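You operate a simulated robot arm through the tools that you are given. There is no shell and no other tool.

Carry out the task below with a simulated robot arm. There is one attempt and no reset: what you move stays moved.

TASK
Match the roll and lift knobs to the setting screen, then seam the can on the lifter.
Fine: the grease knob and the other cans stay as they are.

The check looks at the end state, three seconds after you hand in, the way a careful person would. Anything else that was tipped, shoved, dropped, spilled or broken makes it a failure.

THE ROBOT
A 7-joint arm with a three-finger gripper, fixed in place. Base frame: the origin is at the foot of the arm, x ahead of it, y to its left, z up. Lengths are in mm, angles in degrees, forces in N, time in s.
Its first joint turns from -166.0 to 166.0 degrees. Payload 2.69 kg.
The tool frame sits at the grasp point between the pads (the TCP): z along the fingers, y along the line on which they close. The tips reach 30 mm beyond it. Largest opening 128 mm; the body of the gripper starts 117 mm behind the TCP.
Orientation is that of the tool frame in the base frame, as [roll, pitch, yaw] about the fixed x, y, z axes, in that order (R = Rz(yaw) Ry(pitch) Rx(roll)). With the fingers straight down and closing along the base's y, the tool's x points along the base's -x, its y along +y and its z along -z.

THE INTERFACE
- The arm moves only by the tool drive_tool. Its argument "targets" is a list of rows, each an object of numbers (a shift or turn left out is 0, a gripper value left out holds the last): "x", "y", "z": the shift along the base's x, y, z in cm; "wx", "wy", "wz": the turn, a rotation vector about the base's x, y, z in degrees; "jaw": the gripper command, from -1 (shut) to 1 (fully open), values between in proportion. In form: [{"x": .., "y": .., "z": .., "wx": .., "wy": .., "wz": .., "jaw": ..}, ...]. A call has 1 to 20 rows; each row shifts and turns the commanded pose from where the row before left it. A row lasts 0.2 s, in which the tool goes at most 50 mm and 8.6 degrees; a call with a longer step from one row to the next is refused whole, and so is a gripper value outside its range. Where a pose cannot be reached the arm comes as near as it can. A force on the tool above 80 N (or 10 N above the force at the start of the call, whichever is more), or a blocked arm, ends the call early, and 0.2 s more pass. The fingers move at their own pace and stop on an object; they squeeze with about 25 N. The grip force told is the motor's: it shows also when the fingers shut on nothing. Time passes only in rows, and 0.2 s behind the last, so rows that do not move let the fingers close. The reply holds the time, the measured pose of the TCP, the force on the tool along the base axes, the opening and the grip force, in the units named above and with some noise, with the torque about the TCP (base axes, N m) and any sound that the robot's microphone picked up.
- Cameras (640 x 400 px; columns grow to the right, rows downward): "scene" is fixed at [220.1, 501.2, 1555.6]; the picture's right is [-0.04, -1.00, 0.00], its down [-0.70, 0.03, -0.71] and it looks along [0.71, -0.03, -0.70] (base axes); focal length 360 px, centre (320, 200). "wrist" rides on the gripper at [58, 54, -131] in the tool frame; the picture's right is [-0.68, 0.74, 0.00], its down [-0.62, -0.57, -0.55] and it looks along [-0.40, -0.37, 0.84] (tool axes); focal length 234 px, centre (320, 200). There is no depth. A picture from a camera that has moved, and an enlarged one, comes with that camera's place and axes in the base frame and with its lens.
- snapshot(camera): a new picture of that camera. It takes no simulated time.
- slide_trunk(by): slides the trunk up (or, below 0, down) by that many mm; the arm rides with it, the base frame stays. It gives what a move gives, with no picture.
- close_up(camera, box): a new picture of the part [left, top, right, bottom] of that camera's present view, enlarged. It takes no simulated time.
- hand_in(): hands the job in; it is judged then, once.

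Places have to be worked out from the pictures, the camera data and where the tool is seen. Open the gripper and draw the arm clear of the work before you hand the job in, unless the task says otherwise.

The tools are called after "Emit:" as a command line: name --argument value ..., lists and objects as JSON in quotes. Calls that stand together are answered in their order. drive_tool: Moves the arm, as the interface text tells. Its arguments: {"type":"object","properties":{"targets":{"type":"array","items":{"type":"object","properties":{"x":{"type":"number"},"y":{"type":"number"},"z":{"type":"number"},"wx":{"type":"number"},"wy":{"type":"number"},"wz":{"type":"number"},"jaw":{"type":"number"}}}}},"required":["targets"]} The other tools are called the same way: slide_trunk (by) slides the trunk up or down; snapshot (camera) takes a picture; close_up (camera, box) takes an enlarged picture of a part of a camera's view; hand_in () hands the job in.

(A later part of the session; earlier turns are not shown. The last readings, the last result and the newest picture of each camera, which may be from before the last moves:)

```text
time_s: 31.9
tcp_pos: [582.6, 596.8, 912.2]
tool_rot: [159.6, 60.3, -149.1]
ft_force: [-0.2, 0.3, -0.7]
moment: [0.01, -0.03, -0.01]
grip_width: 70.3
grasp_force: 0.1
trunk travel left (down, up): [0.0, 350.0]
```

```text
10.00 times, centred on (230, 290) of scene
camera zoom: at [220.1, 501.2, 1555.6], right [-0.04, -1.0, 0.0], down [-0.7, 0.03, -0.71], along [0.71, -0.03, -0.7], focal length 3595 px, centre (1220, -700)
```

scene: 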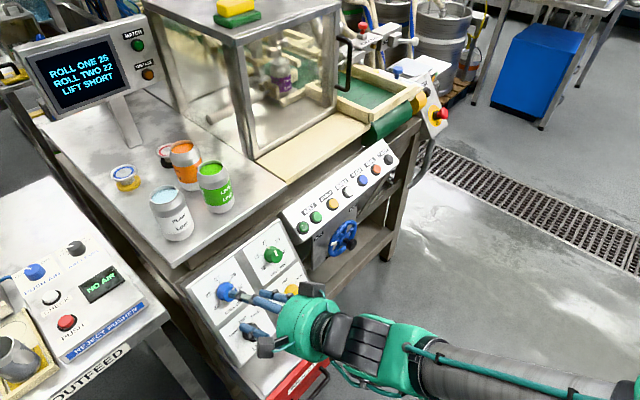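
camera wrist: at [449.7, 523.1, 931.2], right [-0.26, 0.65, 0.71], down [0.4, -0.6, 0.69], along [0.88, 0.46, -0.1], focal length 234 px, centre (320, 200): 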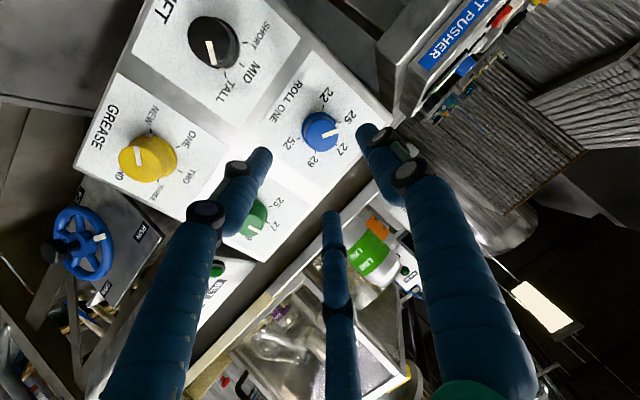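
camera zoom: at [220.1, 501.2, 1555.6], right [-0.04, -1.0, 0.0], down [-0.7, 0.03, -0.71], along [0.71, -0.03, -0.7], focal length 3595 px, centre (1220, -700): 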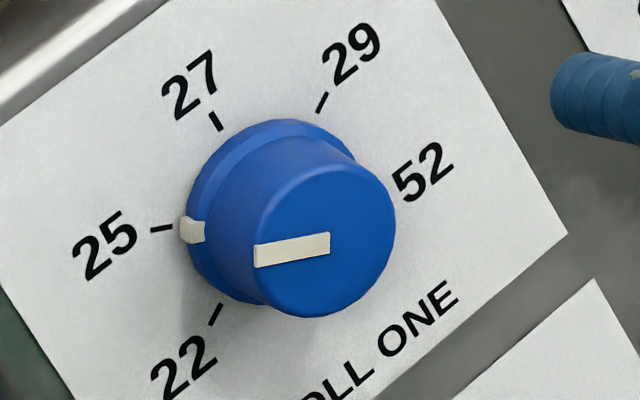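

ROLL ONE is on 25. Next is the green knob: I'll shift right to a 130 mm standoff, straighten the azimuth a bit and roll back clockwise 120°.

Emit:
drive_tool --targets '[{"x": 2.24, "y": -2.0, "wz": -1.5}, {"x": 2.24, "y": -2.0, "wz": -1.5}, {"x": 2.24, "y": -2.0, "wz": -1.5}, {"x": 2.24, "y": -2.0, "wz": -1.5}, {"wx": 4.73, "wy": 5.27, "wz": -3.72}, {"wx": 4.73, "wy": 5.27, "wz": -3.72}, {"wx": 4.73, "wy": 5.27, "wz": -3.72}, {"wx": 4.73, "wy": 5.27, "wz": -3.72}, {"wx": 4.73, "wy": 5.27, "wz": -3.72}, {"wx": 4.73, "wy": 5.27, "wz": -3.72}, {"wx": 4.73, "wy": 5.27, "wz": -3.72}, {"wx": 4.73, "wy": 5.27, "wz": -3.72}, {"wx": 4.73, "wy": 5.27, "wz": -3.72}, {"wx": 4.73, "wy": 5.27, "wz": -3.72}, {"wx": 4.73, "wy": 5.27, "wz": -3.72}, {"wx": 4.73, "wy": 5.27, "wz": -3.72}, {"wx": 4.73, "wy": 5.27, "wz": -3.72}, {"wx": 4.73, "wy": 5.27, "wz": -3.72}, {"wx": 4.73, "wy": 5.27, "wz": -3.72}]'

Emit:
snapshot --camera "wrist"

```text
time_s: 36.0
tcp_pos: [671.7, 516.3, 913.8]
tool_rot: [124.9, -35.7, 115.8]
ft_force: [-0.2, -0.1, 0.1]
moment: [-0.01, 0.01, -0.04]
grip_width: 70.5
grasp_force: 0.2
trunk travel left (down, up): [0.0, 350.0]
```

```text
taken
camera wrist: at [612.1, 463.4, 1043.9], right [0.77, -0.63, 0.1], down [-0.52, -0.71, -0.48], along [0.37, 0.32, -0.87], focal length 234 px, centre (320, 200)
```

wrist: 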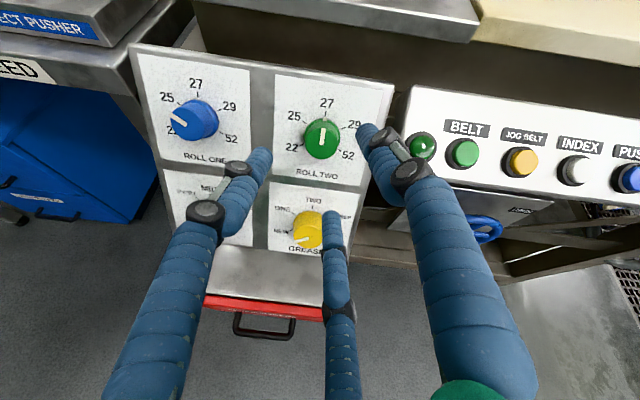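

All reached; I'll measure green's centre from this view.

Emit:
close_up --camera "wrist" --box '[250, 70, 410, 210]'

```text
2.86 times, centred on (330, 140) of wrist
camera zoom: at [612.1, 463.4, 1043.9], right [0.77, -0.63, 0.1], down [-0.52, -0.71, -0.48], along [0.37, 0.32, -0.87], focal length 669 px, centre (291, 371)
```

zoom: 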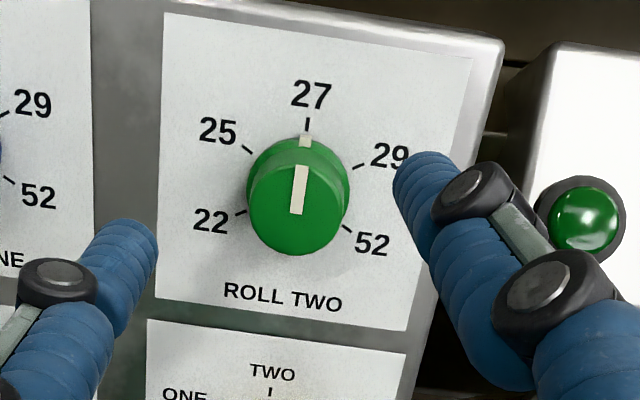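

Green's base is at (750.5,598.3,847.3). I'll advance in two stages and check before closing.

Emit:
drive_tool --targets '[{"x": 1.65, "y": 1.59, "z": -1.53}, {"x": 1.65, "y": 1.58, "z": -1.52}, {"x": 1.18, "y": 1.32, "z": -0.93}, {"x": 1.18, "y": 1.32, "z": -0.93}, {}]'

Emit:
snapshot --camera "wrist"

```text
time_s: 37.1
tcp_pos: [729.2, 574.9, 863.4]
tool_rot: [125.0, -35.6, 115.9]
ft_force: [-0.3, 0.5, -0.7]
moment: [-0.01, -0.01, -0.07]
grip_width: 70.2
grasp_force: 0.0
trunk travel left (down, up): [0.0, 350.0]
```

```text
taken
camera wrist: at [668.4, 521.8, 994.5], right [0.77, -0.63, 0.1], down [-0.52, -0.71, -0.48], along [0.37, 0.32, -0.87], focal length 234 px, centre (320, 200)
```

wrist: 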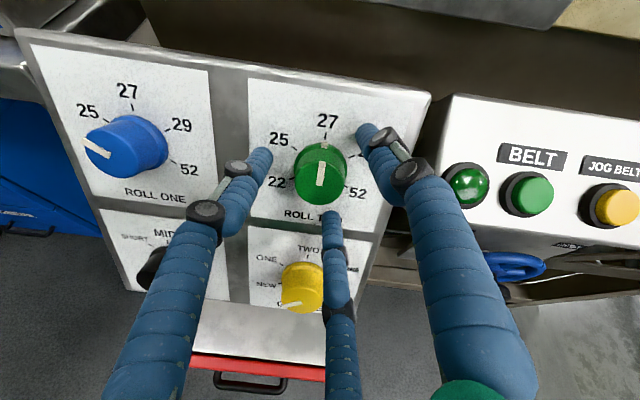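

Centred. Close, then turn the first 60°.

Emit:
drive_tool --targets '[{"jaw": -1}, {}, {}, {"wx": -4.433, "wy": -4.95, "wz": 3.484}, {"wx": -4.433, "wy": -4.95, "wz": 3.484}, {"wx": -4.433, "wy": -4.95, "wz": 3.484}, {"wx": -4.433, "wy": -4.95, "wz": 3.484}, {"wx": -4.433, "wy": -4.95, "wz": 3.484}, {"wx": -4.433, "wy": -4.95, "wz": 3.484}, {"wx": -4.433, "wy": -4.95, "wz": 3.484}, {"wx": -4.433, "wy": -4.95, "wz": 3.484}]'

Emit:
snapshot --camera "wrist"

```text
time_s: 39.5
tcp_pos: [729.0, 574.8, 866.0]
tool_rot: [118.7, 16.7, 147.1]
ft_force: [7.2, 10.0, 14.3]
moment: [0.1, 0.04, 0.12]
grip_width: 34.5
grasp_force: 44.8
trunk travel left (down, up): [0.0, 350.0]
```

```text
taken
camera wrist: at [606.4, 547.7, 953.5], right [0.58, 0.05, 0.81], down [0.14, -0.99, -0.05], along [0.8, 0.14, -0.58], focal length 234 px, centre (320, 200)
```

wrist: 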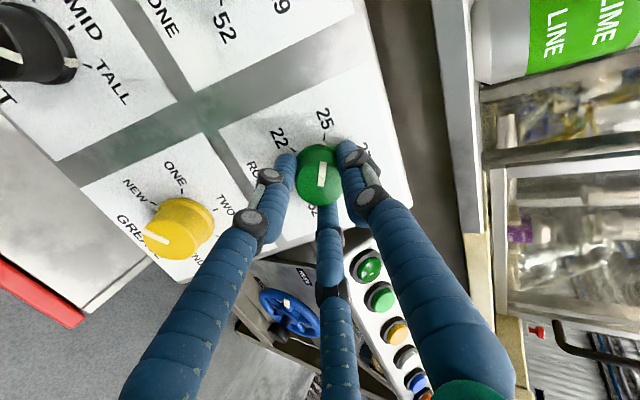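

The pointer moved with the fingers and is now at 25. Another 60° to 22.

Emit:
drive_tool --targets '[{"wx": -4.433, "wy": -4.95, "wz": 3.484}, {"wx": -4.433, "wy": -4.95, "wz": 3.484}, {"wx": -4.433, "wy": -4.95, "wz": 3.484}, {"wx": -4.433, "wy": -4.95, "wz": 3.484}, {"wx": -4.433, "wy": -4.95, "wz": 3.484}, {"wx": -4.433, "wy": -4.95, "wz": 3.484}, {"wx": -4.433, "wy": -4.95, "wz": 3.484}, {"wx": -4.433, "wy": -4.95, "wz": 3.484}]'

Emit:
snapshot --camera "wrist"

Emit:
close_up --camera "scene" --box '[240, 230, 300, 280]'

```text
time_s: 41.4
tcp_pos: [729.3, 575.4, 865.7]
tool_rot: [159.4, 60.5, -154.9]
ft_force: [3.4, 10.1, 18.6]
moment: [0.86, 0.04, -0.26]
grip_width: 34.7
grasp_force: 44.7
trunk travel left (down, up): [0.0, 350.0]
```

```text
taken
camera wrist: at [588.6, 514.6, 883.4], right [-0.19, 0.67, 0.72], down [0.33, -0.64, 0.69], along [0.92, 0.37, -0.1], focal length 234 px, centre (320, 200)
```

wrist: 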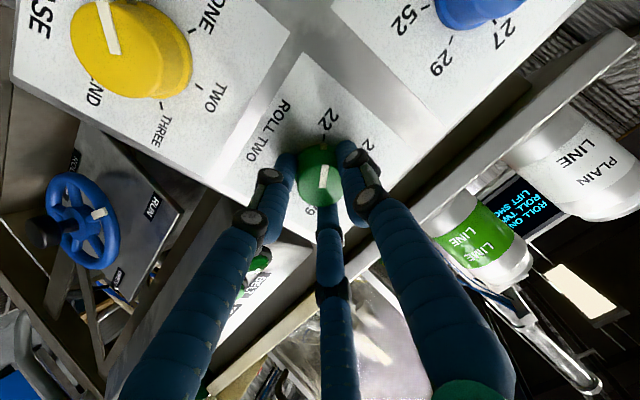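

```text
8.00 times, centred on (270, 255) of scene
camera zoom: at [220.1, 501.2, 1555.6], right [-0.04, -1.0, 0.0], down [-0.7, 0.03, -0.71], along [0.71, -0.03, -0.7], focal length 2876 px, centre (720, -240)
```

zoom: 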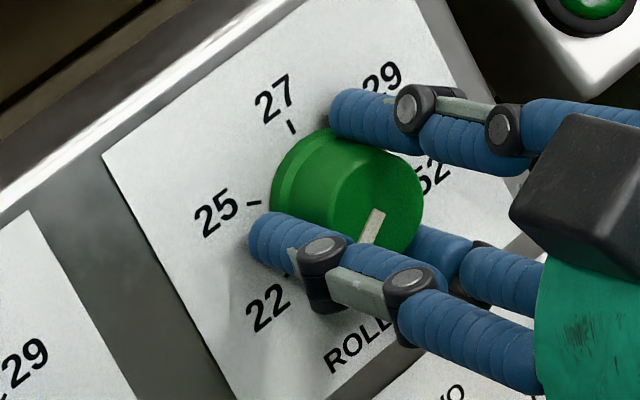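

The pointer reaches toward 22. I'll release, back off and check.

Emit:
drive_tool --targets '[{"jaw": 0.1}, {}, {"x": -1.18, "y": -1.32, "z": 0.93}, {"x": -2.36, "y": -2.64, "z": 1.86}, {"x": -2.36, "y": -2.64, "z": 1.86}]'

Emit:
close_up --camera "scene" --box '[240, 230, 300, 280]'

Emit:
close_up --camera "scene" --box '[210, 290, 300, 360]'

Emit:
snapshot --camera "wrist"

```text
time_s: 42.5
tcp_pos: [669.2, 508.3, 908.3]
tool_rot: [159.5, 60.3, -155.1]
ft_force: [1.7, 0.2, -1.2]
moment: [0.07, -0.03, -0.01]
grip_width: 70.4
grasp_force: 0.0
trunk travel left (down, up): [0.0, 350.0]
```

```text
8.00 times, centred on (270, 255) of scene
camera zoom: at [220.1, 501.2, 1555.6], right [-0.04, -1.0, 0.0], down [-0.7, 0.03, -0.71], along [0.71, -0.03, -0.7], focal length 2876 px, centre (720, -240)
```

zoom: 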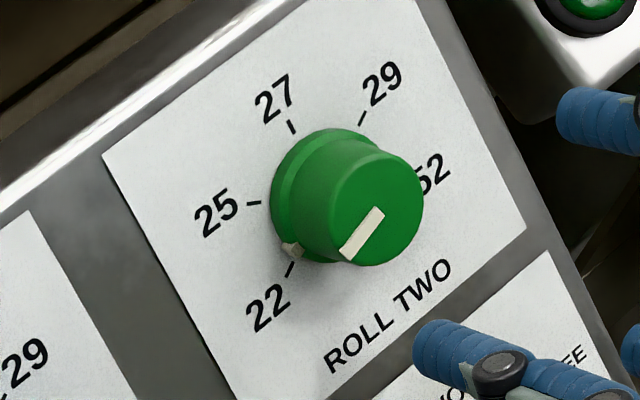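

```text
5.71 times, centred on (255, 325) of scene
camera zoom: at [220.1, 501.2, 1555.6], right [-0.04, -1.0, 0.0], down [-0.7, 0.03, -0.71], along [0.71, -0.03, -0.7], focal length 2054 px, centre (691, -514)
```

zoom: 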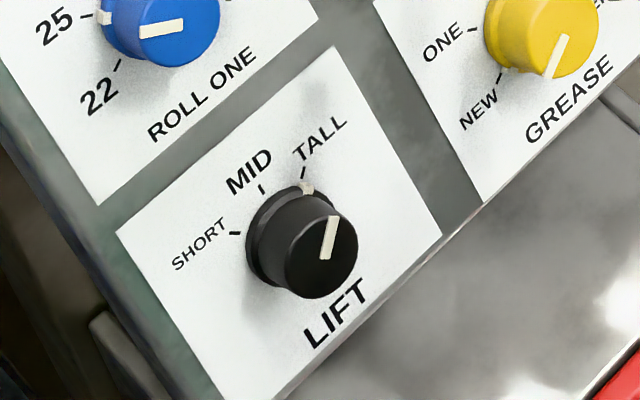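

```text
taken
camera wrist: at [529.4, 448.6, 927.2], right [-0.19, 0.67, 0.72], down [0.33, -0.64, 0.69], along [0.92, 0.37, -0.1], focal length 234 px, centre (320, 200)
```

wrist: 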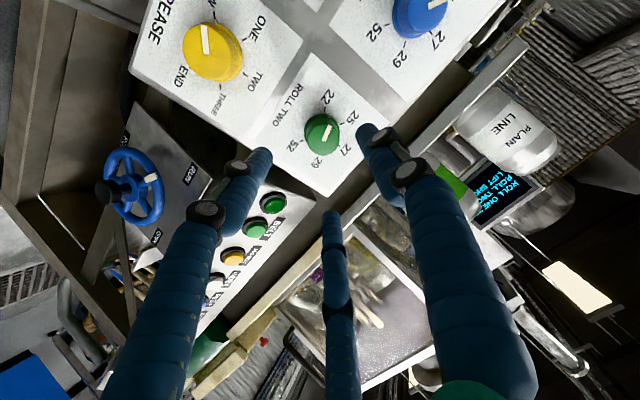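

Green looks a little short of 22 by the pointer geometry (about −104° against −120°). I'll check with a wrist close-up.

Emit:
close_up --camera "wrist" --box '[260, 70, 390, 190]'

Emit:
close_up --camera "scene" --box '[255, 240, 291, 268]'

Emit:
close_up --camera "scene" --box '[20, 0, 180, 100]'

```text
3.33 times, centred on (325, 130) of wrist
camera zoom: at [529.4, 448.6, 927.2], right [-0.19, 0.67, 0.72], down [0.33, -0.64, 0.69], along [0.92, 0.37, -0.1], focal length 781 px, centre (303, 433)
```

zoom: 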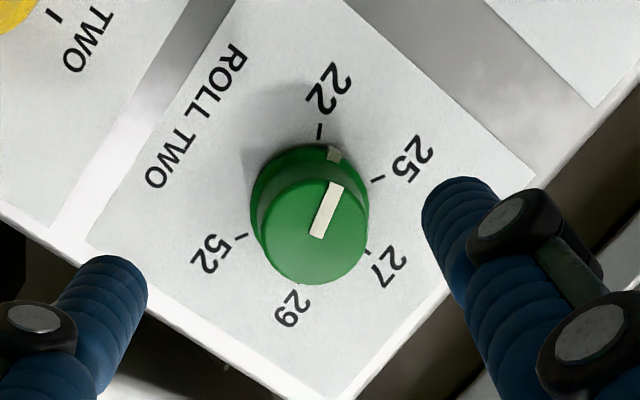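

```text
14.29 times, centred on (273, 254) of scene
camera zoom: at [220.1, 501.2, 1555.6], right [-0.04, -1.0, 0.0], down [-0.7, 0.03, -0.71], along [0.71, -0.03, -0.7], focal length 5136 px, centre (991, -571)
```

zoom: 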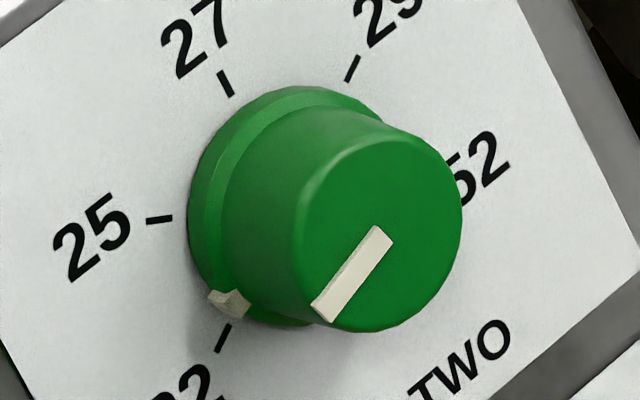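

```text
4.00 times, centred on (100, 50) of scene
camera zoom: at [220.1, 501.2, 1555.6], right [-0.04, -1.0, 0.0], down [-0.7, 0.03, -0.71], along [0.71, -0.03, -0.7], focal length 1438 px, centre (1200, 800)
```

zoom: 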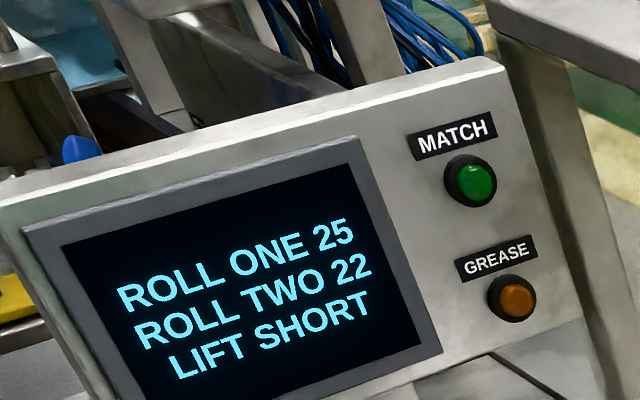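

Green is at about −106°: it slipped near the end and needs about 14° more. I'll re-grip with 22° of pre-roll and a 1.5 mm upward centring correction, then turn 14°.

Emit:
drive_tool --targets '[{"wx": 4.433, "wy": 4.95, "wz": -3.484}, {"wx": 4.433, "wy": 4.95, "wz": -3.484}, {"wx": 4.433, "wy": 4.95, "wz": -3.484}, {"x": 1.99, "y": 2.22, "z": -1.41}, {"x": 1.99, "y": 2.22, "z": -1.41}, {"x": 1.98, "y": 2.22, "z": -1.41}, {}, {"jaw": -1}, {}, {}]'

Emit:
drive_tool --targets '[{"wx": -4.137, "wy": -4.62, "wz": 3.25}, {"wx": -4.137, "wy": -4.62, "wz": 3.25}, {}]'

Emit:
close_up --camera "scene" --box '[240, 230, 300, 280]'

Emit:
snapshot --camera "wrist"

```text
time_s: 44.8
tcp_pos: [728.7, 575.2, 865.7]
tool_rot: [133.3, 47.3, 172.9]
ft_force: [-0.3, 0.1, -9.6]
moment: [-0.47, 0.19, -0.32]
grip_width: 34.8
grasp_force: 45.0
trunk travel left (down, up): [0.0, 350.0]
```

```text
time_s: 45.5
tcp_pos: [729.1, 574.4, 864.8]
tool_rot: [147.2, 56.4, -169.4]
ft_force: [-7.0, -8.7, -14.3]
moment: [-0.63, 0.29, -0.36]
grip_width: 34.4
grasp_force: 44.1
trunk travel left (down, up): [0.0, 350.0]
```

```text
8.00 times, centred on (270, 255) of scene
camera zoom: at [220.1, 501.2, 1555.6], right [-0.04, -1.0, 0.0], down [-0.7, 0.03, -0.71], along [0.71, -0.03, -0.7], focal length 2876 px, centre (720, -240)
```

zoom: 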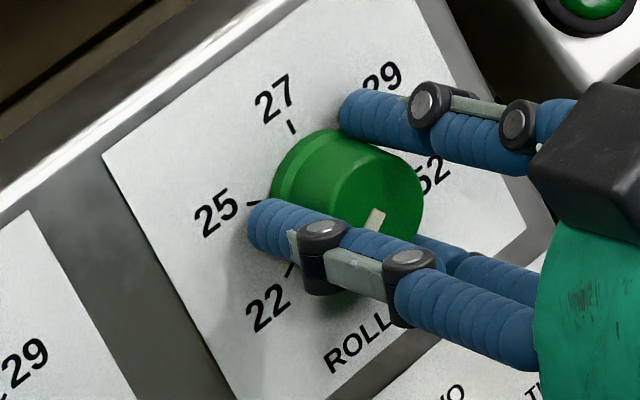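

```text
taken
camera wrist: at [587.2, 522.0, 893.5], right [-0.07, 0.62, 0.78], down [0.35, -0.72, 0.6], along [0.93, 0.32, -0.16], focal length 234 px, centre (320, 200)
```

wrist: 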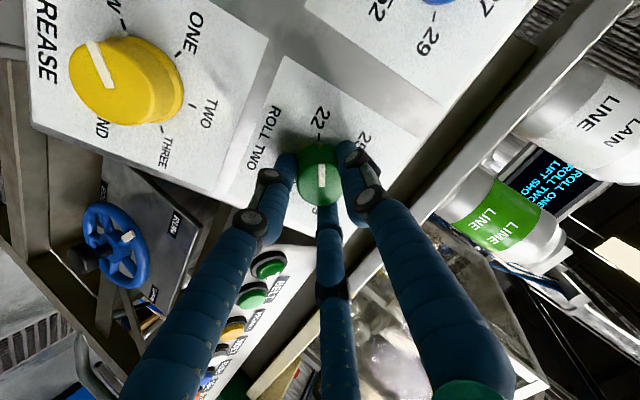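

I can't judge the angle through the fingers, so I'll release, back off a little and look.

Emit:
drive_tool --targets '[{"jaw": 0.1}, {}, {"x": -1.18, "y": -1.32, "z": 0.93}, {"x": -2.36, "y": -2.64, "z": 1.86}]'

Emit:
close_up --camera "scene" --box '[255, 240, 291, 268]'

Emit:
close_up --camera "wrist" --box '[260, 70, 390, 210]'

```text
time_s: 46.5
tcp_pos: [693.9, 536.2, 895.3]
tool_rot: [147.1, 56.5, -169.6]
ft_force: [0.8, 0.6, -0.5]
moment: [0.04, -0.03, 0.02]
grip_width: 70.6
grasp_force: 0.1
trunk travel left (down, up): [0.0, 350.0]
```

```text
14.29 times, centred on (273, 254) of scene
camera zoom: at [220.1, 501.2, 1555.6], right [-0.04, -1.0, 0.0], down [-0.7, 0.03, -0.71], along [0.71, -0.03, -0.7], focal length 5136 px, centre (991, -571)
```

zoom: 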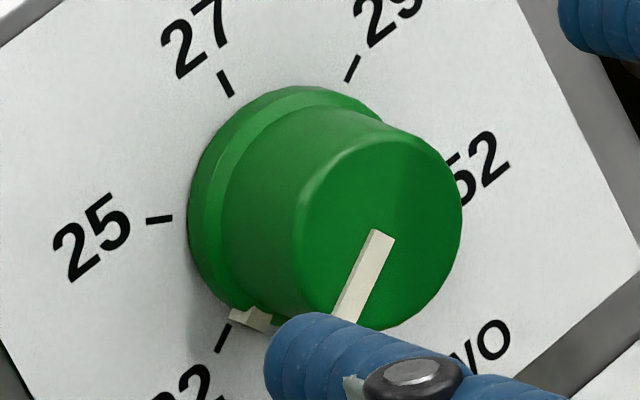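

```text
2.86 times, centred on (325, 140) of wrist
camera zoom: at [552.0, 483.8, 923.0], right [-0.07, 0.61, 0.79], down [0.35, -0.72, 0.6], along [0.93, 0.32, -0.16], focal length 669 px, centre (306, 371)
```

zoom: 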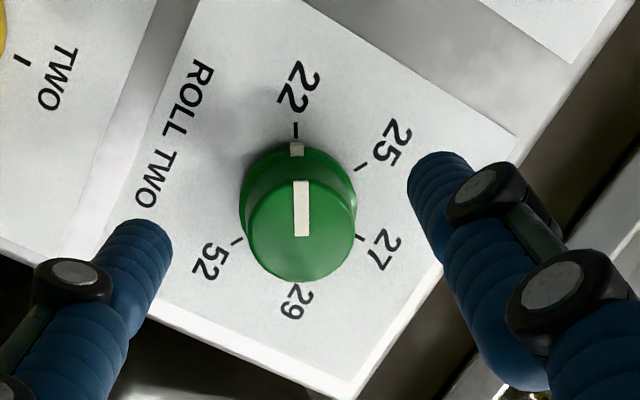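

ROLL TWO is on 22. Now the LIFT knob, whose ticks look about ±45° apart: I'll go to a standoff in front of it with roll pre-wound clockwise.

Emit:
drive_tool --targets '[{"x": -2.36, "y": -2.64, "z": 1.86}, {"x": -2.84, "y": 1.24, "z": -2.3, "wz": 1.2}, {"x": -2.84, "y": 1.24, "z": -2.3, "wz": 1.2}, {"x": -2.84, "y": 1.24, "z": -2.3, "wz": 1.2}, {"x": -2.84, "y": 1.24, "z": -2.3, "wz": 1.2}, {"x": -2.84, "y": 1.24, "z": -2.3, "wz": 1.2}, {"wx": 4.147, "wy": 5.75, "wz": -3.707}, {"wx": 4.147, "wy": 5.75, "wz": -3.707}, {"wx": 4.147, "wy": 5.75, "wz": -3.707}, {"wx": 4.147, "wy": 5.75, "wz": -3.707}, {"wx": 4.147, "wy": 5.75, "wz": -3.707}, {"wx": 4.147, "wy": 5.75, "wz": -3.707}, {"wx": 4.147, "wy": 5.75, "wz": -3.707}, {"wx": 4.147, "wy": 5.75, "wz": -3.707}, {"wx": 4.147, "wy": 5.75, "wz": -3.707}, {"wx": 4.147, "wy": 5.75, "wz": -3.707}, {"wx": 4.147, "wy": 5.75, "wz": -3.707}, {"wx": 4.147, "wy": 5.75, "wz": -3.707}]'

Emit:
snapshot --camera "wrist"

Emit:
snapshot --camera "scene"

```text
time_s: 50.4
tcp_pos: [530.6, 568.6, 800.0]
tool_rot: [120.3, -23.0, 131.9]
ft_force: [-0.2, 0.4, 0.5]
moment: [0.02, 0.03, -0.05]
grip_width: 70.4
grasp_force: 0.1
trunk travel left (down, up): [0.0, 350.0]
```

```text
taken
camera wrist: at [459.1, 519.9, 926.2], right [0.86, -0.4, 0.32], down [-0.24, -0.87, -0.43], along [0.45, 0.3, -0.84], focal length 234 px, centre (320, 200)
```

wrist: 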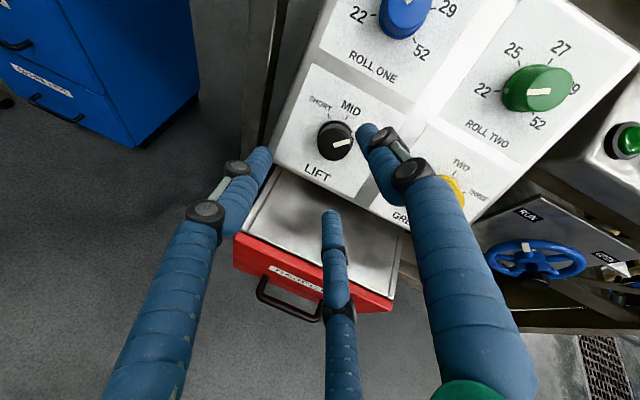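

```text
taken
```

scene: 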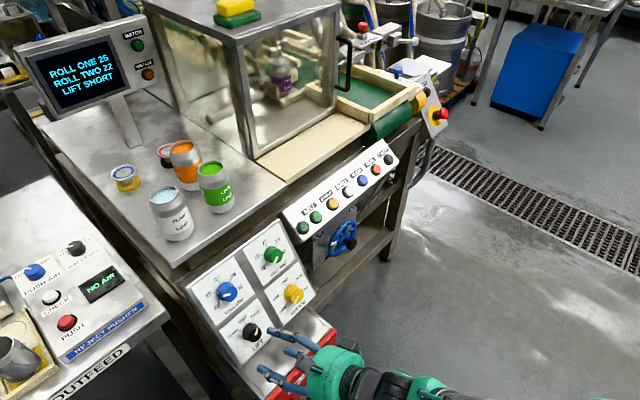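

The knob is in view; I'll enlarge it to measure its centre and tick angles.

Emit:
close_up --camera "wrist" --box '[280, 70, 400, 210]'

Emit:
close_up --camera "scene" --box '[225, 305, 280, 350]'

```text
2.86 times, centred on (340, 140) of wrist
camera zoom: at [459.1, 519.9, 926.2], right [0.86, -0.4, 0.32], down [-0.24, -0.87, -0.43], along [0.45, 0.3, -0.84], focal length 669 px, centre (263, 371)
```

zoom: 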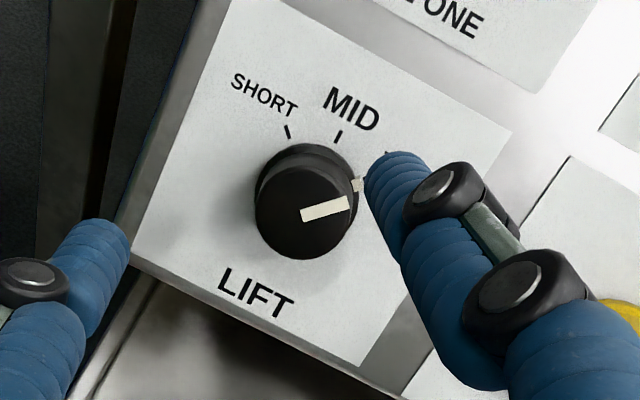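

```text
8.89 times, centred on (252, 328) of scene
camera zoom: at [220.1, 501.2, 1555.6], right [-0.04, -1.0, 0.0], down [-0.7, 0.03, -0.71], along [0.71, -0.03, -0.7], focal length 3196 px, centre (920, -933)
```

zoom: 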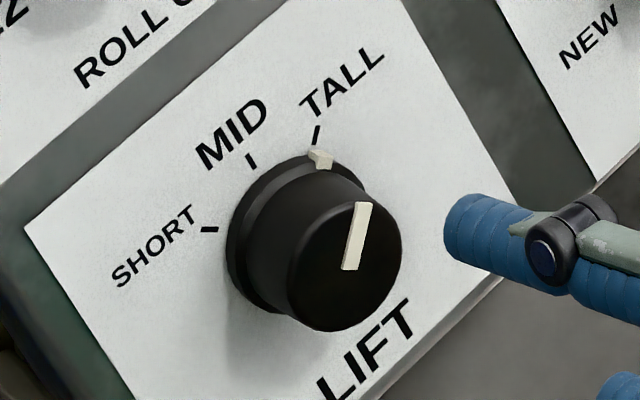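

LIFT's ticks are at ±45° with its base at about (609.5,652.7,738), so it needs 90° counterclockwise. I'll advance along its axis and close.

Emit:
drive_tool --targets '[{"x": 1.91, "y": 1.49, "z": -1.3}, {"x": 1.91, "y": 1.49, "z": -1.3}, {"x": 1.02, "y": 1.45, "z": -0.93}, {"x": 1.02, "y": 1.44, "z": -0.93}, {}]'

Emit:
snapshot --camera "wrist"

Emit:
snapshot --camera "scene"

```text
time_s: 51.5
tcp_pos: [586.9, 629.1, 755.0]
tool_rot: [120.2, -22.7, 131.6]
ft_force: [-8.2, -14.6, 8.1]
moment: [-0.78, 0.19, -0.52]
grip_width: 74.2
grasp_force: 2.9
trunk travel left (down, up): [0.0, 350.0]
```

```text
taken
camera wrist: at [515.2, 580.0, 880.9], right [0.85, -0.4, 0.33], down [-0.24, -0.87, -0.43], along [0.46, 0.29, -0.84], focal length 234 px, centre (320, 200)
```

wrist: 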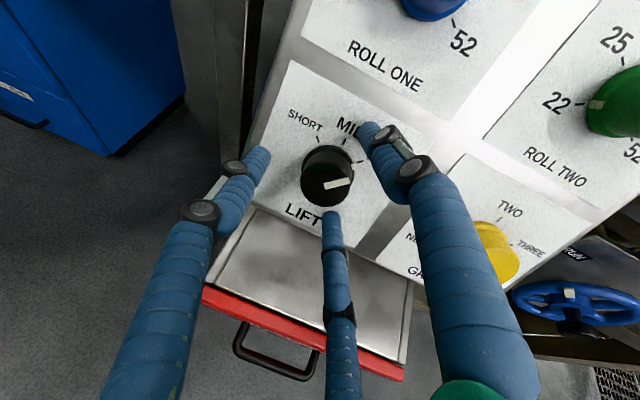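

```text
taken
```

scene: 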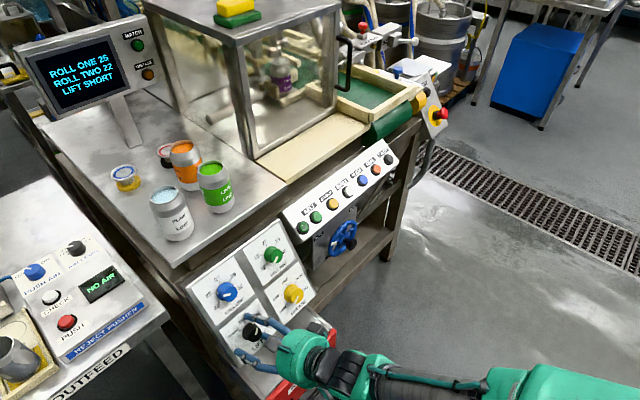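

An 18 N push along the normal says the deeper (right) fingertip touches the panel face. I'll pull back 5 mm and then close on the knob.

Emit:
drive_tool --targets '[{"x": -0.25, "y": -0.36, "z": 0.23}, {}, {"jaw": -1}, {}, {}]'

Emit:
snapshot --camera "wrist"

```text
time_s: 52.8
tcp_pos: [585.3, 626.3, 758.7]
tool_rot: [120.0, -22.8, 131.7]
ft_force: [16.0, -7.4, 6.9]
moment: [-0.06, -0.34, -0.58]
grip_width: 37.6
grasp_force: 44.7
trunk travel left (down, up): [0.0, 350.0]
```

```text
taken
camera wrist: at [514.1, 576.8, 884.2], right [0.85, -0.41, 0.33], down [-0.24, -0.87, -0.44], along [0.46, 0.29, -0.84], focal length 234 px, centre (320, 200)
```

wrist: 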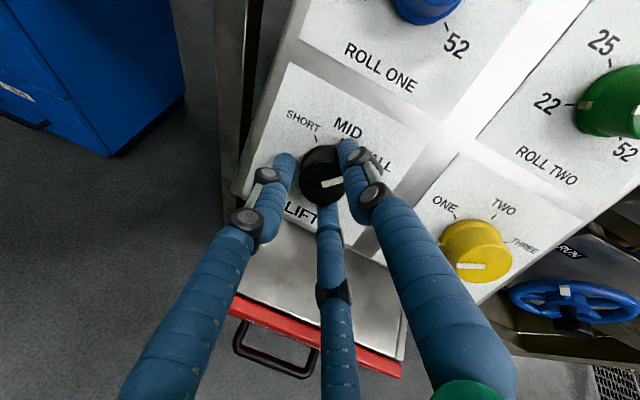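

Gripped at 37.6 mm. I'll ease 1 mm toward the side load and turn 90° counterclockwise.

Emit:
drive_tool --targets '[{"x": 0.1, "y": -0.08}, {"wx": -3.83, "wy": -5.42, "wz": 3.48}, {"wx": -3.83, "wy": -5.42, "wz": 3.48}, {"wx": -3.83, "wy": -5.42, "wz": 3.48}, {"wx": -3.83, "wy": -5.42, "wz": 3.48}, {"wx": -3.83, "wy": -5.42, "wz": 3.48}, {"wx": -3.83, "wy": -5.42, "wz": 3.48}, {"wx": -3.83, "wy": -5.42, "wz": 3.48}, {"wx": -3.83, "wy": -5.42, "wz": 3.48}, {"wx": -3.83, "wy": -5.42, "wz": 3.48}, {"wx": -3.83, "wy": -5.42, "wz": 3.48}, {"wx": -3.83, "wy": -5.42, "wz": 3.48}, {"wx": -3.83, "wy": -5.42, "wz": 3.48}, {}]'

Emit:
snapshot --camera "wrist"

Emit:
close_up --camera "scene" --box '[225, 305, 280, 350]'

```text
time_s: 55.8
tcp_pos: [588.2, 624.4, 759.1]
tool_rot: [139.0, 53.2, -172.7]
ft_force: [49.0, -30.1, 20.3]
moment: [0.27, -0.76, -2.16]
grip_width: 35.7
grasp_force: 44.9
trunk travel left (down, up): [0.0, 350.0]
```

```text
taken
camera wrist: at [452.3, 560.5, 792.4], right [-0.05, 0.55, 0.83], down [0.43, -0.74, 0.52], along [0.9, 0.39, -0.2], focal length 234 px, centre (320, 200)
```

wrist: 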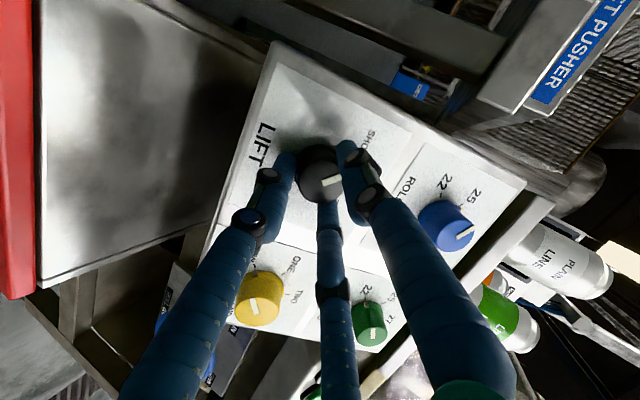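

```text
8.89 times, centred on (252, 328) of scene
camera zoom: at [220.1, 501.2, 1555.6], right [-0.04, -1.0, 0.0], down [-0.7, 0.03, -0.71], along [0.71, -0.03, -0.7], focal length 3196 px, centre (920, -933)
```

zoom: 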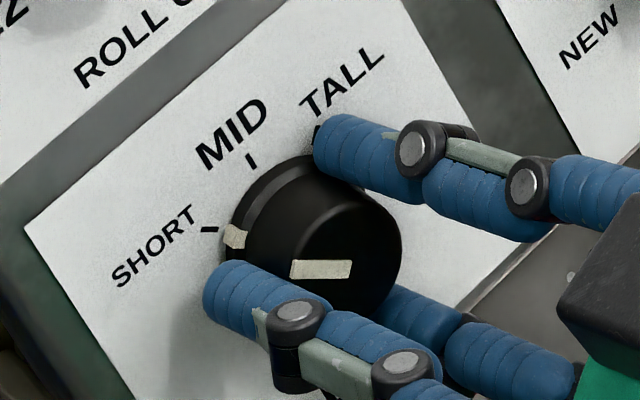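

The mark is about at SHORT. I'll release, back off and check alignment.

Emit:
drive_tool --targets '[{"jaw": 0.1}, {}, {"x": -1.02, "y": -1.45, "z": 0.93}, {"x": -2.04, "y": -2.89, "z": 1.86}, {"x": -2.04, "y": -2.89, "z": 1.86}]'

Emit:
close_up --camera "scene" --box '[225, 305, 280, 350]'

Emit:
snapshot --camera "wrist"

Emit:
close_up --camera "wrist" --box '[260, 70, 390, 210]'

Emit:
close_up --camera "scene" --box '[20, 0, 180, 100]'

```text
time_s: 57.0
tcp_pos: [534.9, 553.3, 802.2]
tool_rot: [139.3, 53.0, -172.3]
ft_force: [0.0, 0.7, -0.1]
moment: [-0.01, -0.02, 0.03]
grip_width: 70.3
grasp_force: 0.1
trunk travel left (down, up): [0.0, 350.0]
```

```text
8.89 times, centred on (252, 328) of scene
camera zoom: at [220.1, 501.2, 1555.6], right [-0.04, -1.0, 0.0], down [-0.7, 0.03, -0.71], along [0.71, -0.03, -0.7], focal length 3196 px, centre (920, -933)
```

zoom: 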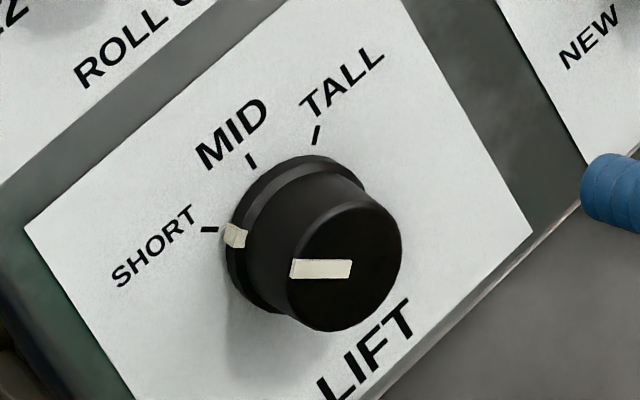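

```text
taken
camera wrist: at [398.7, 490.7, 836.5], right [-0.05, 0.56, 0.83], down [0.44, -0.73, 0.52], along [0.9, 0.39, -0.2], focal length 234 px, centre (320, 200)
```

wrist: 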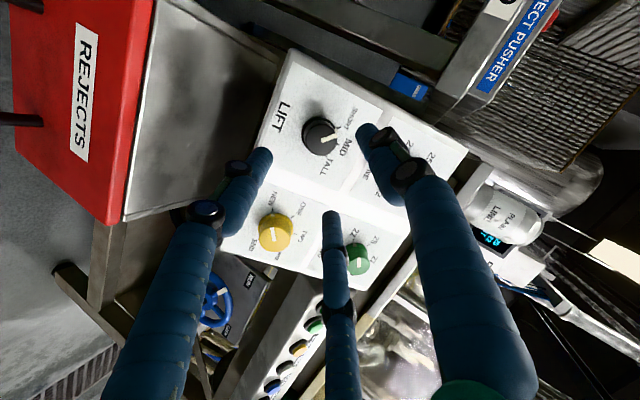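

```text
2.86 times, centred on (325, 140) of wrist
camera zoom: at [398.7, 490.7, 836.5], right [-0.05, 0.56, 0.83], down [0.44, -0.73, 0.52], along [0.9, 0.39, -0.2], focal length 669 px, centre (306, 371)
```

zoom: 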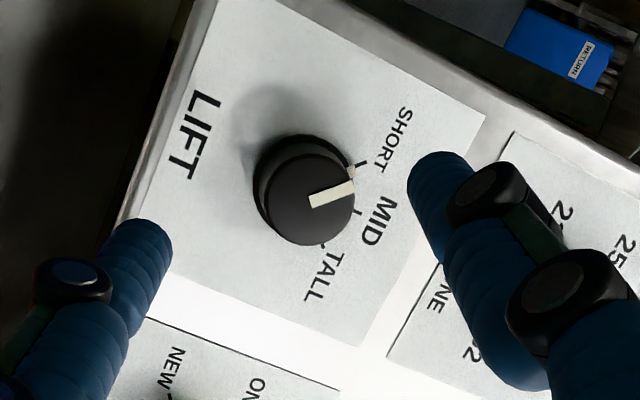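

```text
4.00 times, centred on (100, 50) of scene
camera zoom: at [220.1, 501.2, 1555.6], right [-0.04, -1.0, 0.0], down [-0.7, 0.03, -0.71], along [0.71, -0.03, -0.7], focal length 1438 px, centre (1200, 800)
```

zoom: 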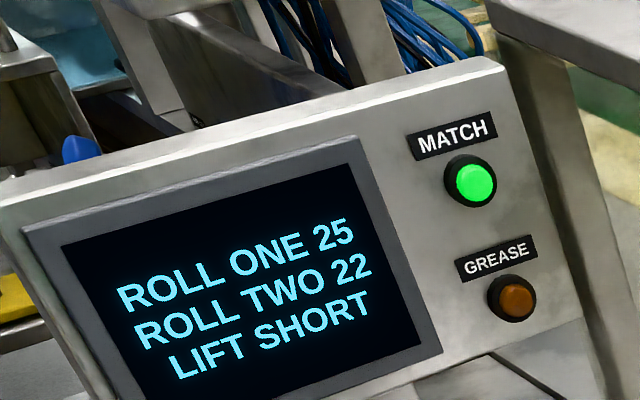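

The MATCH lamp is now lit, so the three knobs are right. Next is the SEAL button, which I triangulate at about (1059, 291, 853). I'll rise away from the knobs and traverse to a standoff about 180 mm in front of it with the jaws shut.

Emit:
drive_tool --targets '[{"x": -2, "y": -2, "z": 4}, {"x": -2, "y": -2, "z": 4}, {"x": -2, "y": -2, "z": 4}, {"x": 3.38, "y": -2.25, "z": 0.15, "jaw": -1}, {"x": 3.38, "y": -2.25, "z": 0.15}, {"x": 3.38, "y": -2.25, "z": 0.15}, {"x": 3.38, "y": -2.25, "z": 0.15}, {"x": 3.38, "y": -2.25, "z": 0.15}, {"x": 3.38, "y": -2.25, "z": 0.15}, {"x": 3.38, "y": -2.25, "z": 0.15}, {"x": 3.38, "y": -2.25, "z": 0.15}, {"x": 3.38, "y": -2.25, "z": 0.15}, {"x": 3.38, "y": -2.25, "z": 0.15}]'

Emit:
snapshot --camera "wrist"

Emit:
snapshot --camera "scene"

```text
time_s: 59.8
tcp_pos: [812.2, 266.6, 937.7]
tool_rot: [139.2, 53.0, -172.4]
ft_force: [-0.8, -0.2, 0.0]
moment: [-0.05, -0.01, -0.09]
grip_width: 2.2
grasp_force: 25.1
trunk travel left (down, up): [0.0, 350.0]
```

```text
taken
camera wrist: at [675.8, 203.9, 972.2], right [-0.05, 0.56, 0.83], down [0.43, -0.74, 0.52], along [0.9, 0.39, -0.2], focal length 234 px, centre (320, 200)
```

wrist: 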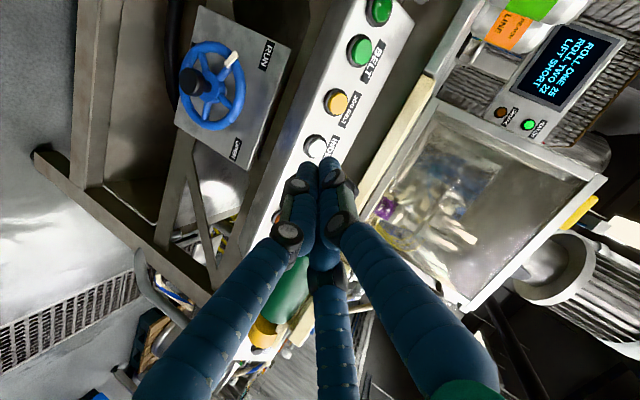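

```text
taken
```

scene: 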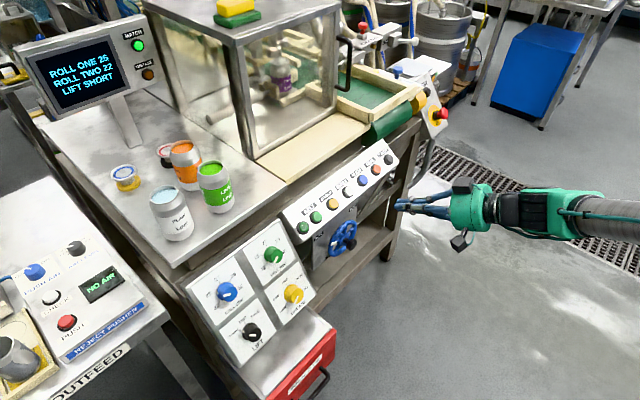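

The path is clear and the jaws are shut. The button face seems to slope about 39°, so I'll pitch down a bit and move to about 120 mm short of SEAL for a precise look.

Emit:
drive_tool --targets '[{"x": 3.59, "y": -0.91, "z": -0.28, "wx": -4.5, "wy": 1.15, "wz": -3.15}, {"x": 3.59, "y": -0.91, "z": -0.28, "wx": -4.5, "wy": 1.15, "wz": -3.15}, {"x": 3.59, "y": -0.91, "z": -0.28}, {"x": 3.59, "y": -0.91, "z": -0.28}, {"x": 3.59, "y": -0.91, "z": -0.28}, {}]'

Emit:
snapshot --camera "wrist"

Emit:
close_up --camera "scene" --box '[330, 120, 450, 220]'

```text
time_s: 61.1
tcp_pos: [992.2, 221.1, 924.0]
tool_rot: [152.7, 49.2, -168.3]
ft_force: [0.1, -0.6, -1.4]
moment: [0.06, -0.05, -0.03]
grip_width: 2.3
grasp_force: 25.1
trunk travel left (down, up): [0.0, 350.0]
```

```text
taken
camera wrist: at [852.8, 179.7, 971.4], right [0.05, 0.68, 0.73], down [0.38, -0.69, 0.61], along [0.92, 0.25, -0.29], focal length 234 px, centre (320, 200)
```

wrist: 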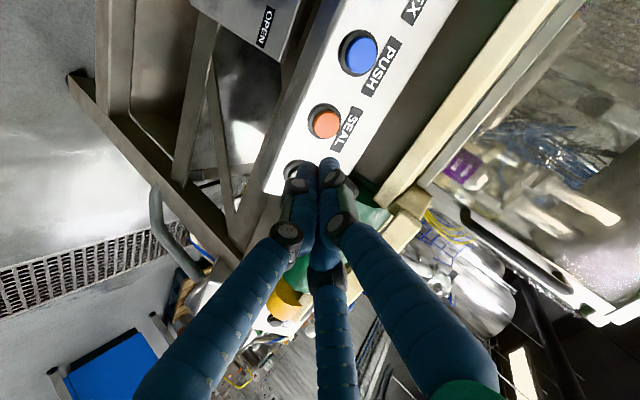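

```text
4.00 times, centred on (390, 170) of scene
camera zoom: at [220.1, 501.2, 1555.6], right [-0.04, -1.0, 0.0], down [-0.7, 0.03, -0.71], along [0.71, -0.03, -0.7], focal length 1438 px, centre (40, 320)
```

zoom: 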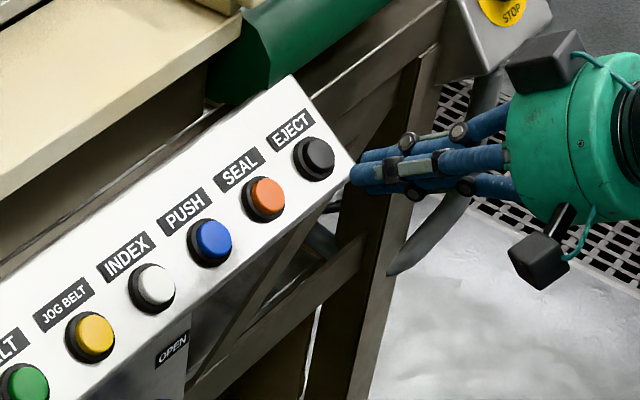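

Combining views, SEAL's cap is at about (1041,295,860), with the closed tips about 78 mm short and 16 mm right of its line. I'll shift left 16 mm, advance 50 mm and check.

Emit:
drive_tool --targets '[{"x": -1.23, "y": 1.06, "z": -0.13}, {"x": 1.41, "y": 1.46, "z": -1.45}, {"x": 1.41, "y": 1.46, "z": -1.45}, {}]'

Emit:
close_up --camera "wrist" --box '[240, 60, 400, 200]'

Emit:
close_up --camera "scene" --box '[360, 140, 420, 190]'

```text
time_s: 62.1
tcp_pos: [1009.0, 261.8, 894.6]
tool_rot: [152.6, 49.2, -168.2]
ft_force: [-0.7, 0.0, 0.0]
moment: [0.03, -0.05, 0.0]
grip_width: 2.1
grasp_force: 25.0
trunk travel left (down, up): [0.0, 350.0]
```

```text
2.86 times, centred on (320, 130) of wrist
camera zoom: at [868.8, 219.8, 941.1], right [0.05, 0.68, 0.73], down [0.38, -0.69, 0.62], along [0.92, 0.25, -0.29], focal length 669 px, centre (320, 400)
```

zoom: 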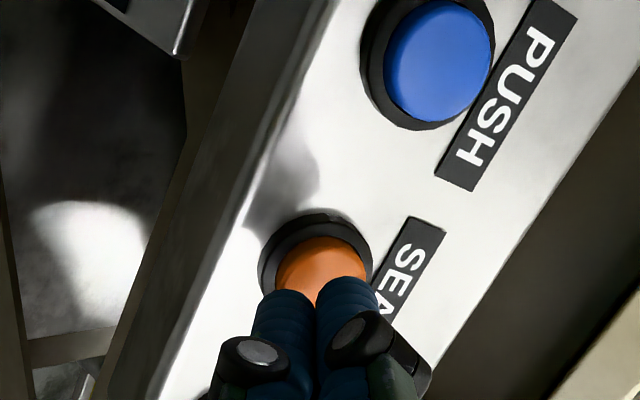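

```text
8.00 times, centred on (390, 165) of scene
camera zoom: at [220.1, 501.2, 1555.6], right [-0.04, -1.0, 0.0], down [-0.7, 0.03, -0.71], along [0.71, -0.03, -0.7], focal length 2876 px, centre (-240, 480)
```

zoom: 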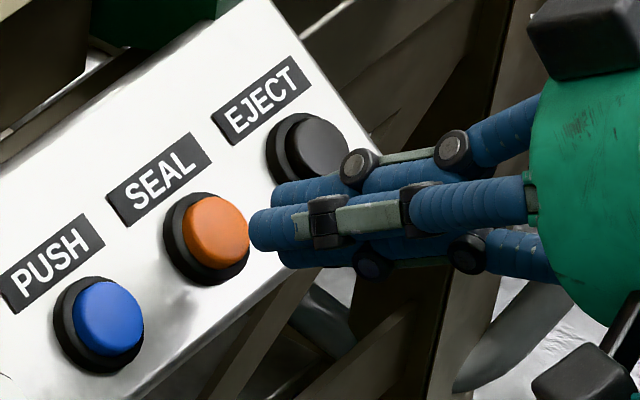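

The tip is lined up with SEAL, about 28 mm short. I'll creep in, reading the force.

Emit:
drive_tool --targets '[{"x": 0.68, "y": 0.7, "z": -0.7}, {"x": 0.68, "y": 0.7, "z": -0.7}, {}]'

Emit:
drive_tool --targets '[{"x": 0.17, "y": 0.175, "z": -0.174}, {}]'

Emit:
close_up --camera "scene" --box '[360, 140, 420, 190]'

```text
time_s: 63.0
tcp_pos: [1022.8, 276.6, 880.7]
tool_rot: [152.7, 49.4, -168.2]
ft_force: [-0.2, -0.5, 0.8]
moment: [0.01, 0.03, 0.01]
grip_width: 2.2
grasp_force: 25.0
trunk travel left (down, up): [0.0, 350.0]
```

```text
time_s: 63.5
tcp_pos: [1022.7, 277.2, 878.5]
tool_rot: [152.7, 49.4, -168.1]
ft_force: [-2.1, -2.6, 1.0]
moment: [-0.07, 0.07, 0.01]
grip_width: 2.2
grasp_force: 24.8
trunk travel left (down, up): [0.0, 350.0]
heard: click
```

```text
8.00 times, centred on (390, 165) of scene
camera zoom: at [220.1, 501.2, 1555.6], right [-0.04, -1.0, 0.0], down [-0.7, 0.03, -0.71], along [0.71, -0.03, -0.7], focal length 2876 px, centre (-240, 480)
```

zoom: 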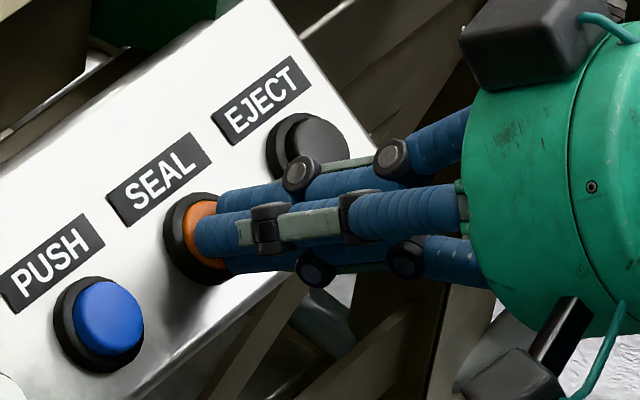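

A click was heard, so SEAL was pressed. I'll back off and watch what the machine does.

Emit:
drive_tool --targets '[{"x": -0.85, "y": -0.88, "z": 0.87}, {"x": -1.7, "y": -1.76, "z": 1.74}, {"x": -1.7, "y": -1.76, "z": 1.74}]'

Emit:
close_up --camera "scene" --box '[230, 20, 330, 110]'

Emit:
snapshot --camera "scene"

```text
time_s: 64.3
tcp_pos: [982.0, 232.4, 919.4]
tool_rot: [152.7, 49.2, -168.2]
ft_force: [0.7, 0.7, -0.8]
moment: [-0.01, -0.01, 0.03]
grip_width: 2.2
grasp_force: 25.4
trunk travel left (down, up): [0.0, 350.0]
```

```text
4.44 times, centred on (280, 65) of scene
camera zoom: at [220.1, 501.2, 1555.6], right [-0.04, -1.0, 0.0], down [-0.7, 0.03, -0.71], along [0.71, -0.03, -0.7], focal length 1598 px, centre (498, 800)
```

zoom: 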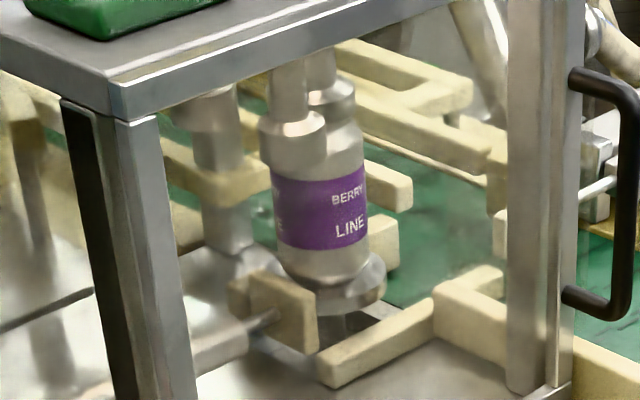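

```text
taken
```

scene: 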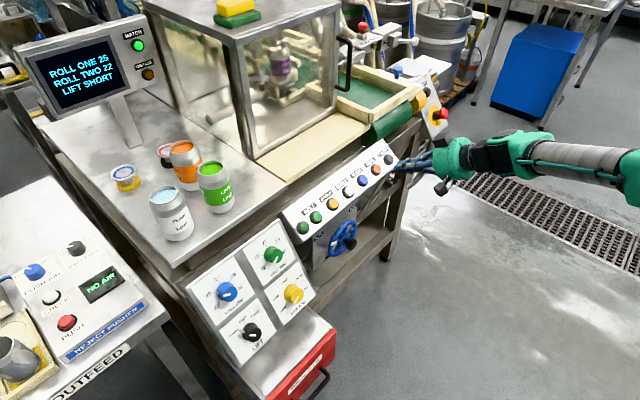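

The lifter has raised the can to the chuck. I'll retreat further and let time pass to see the cycle finish.

Emit:
drive_tool --targets '[{"x": -2, "y": -2, "z": 1}, {"x": -2, "y": -2, "z": 1}, {"x": -2, "y": -2, "z": 1}, {"x": -2, "y": -2, "z": 1}, {}, {}, {}, {}, {}, {}]'

Emit:
close_up --camera "scene" --box '[230, 20, 330, 110]'

```text
time_s: 66.5
tcp_pos: [899.2, 154.6, 963.2]
tool_rot: [152.7, 49.3, -168.2]
ft_force: [-0.1, -0.4, 0.1]
moment: [-0.03, 0.01, 0.02]
grip_width: 1.9
grasp_force: 25.1
trunk travel left (down, up): [0.0, 350.0]
```

```text
4.44 times, centred on (280, 65) of scene
camera zoom: at [220.1, 501.2, 1555.6], right [-0.04, -1.0, 0.0], down [-0.7, 0.03, -0.71], along [0.71, -0.03, -0.7], focal length 1598 px, centre (498, 800)
```

zoom: 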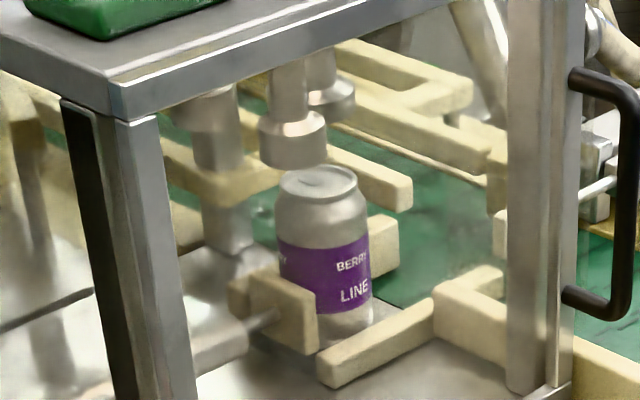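

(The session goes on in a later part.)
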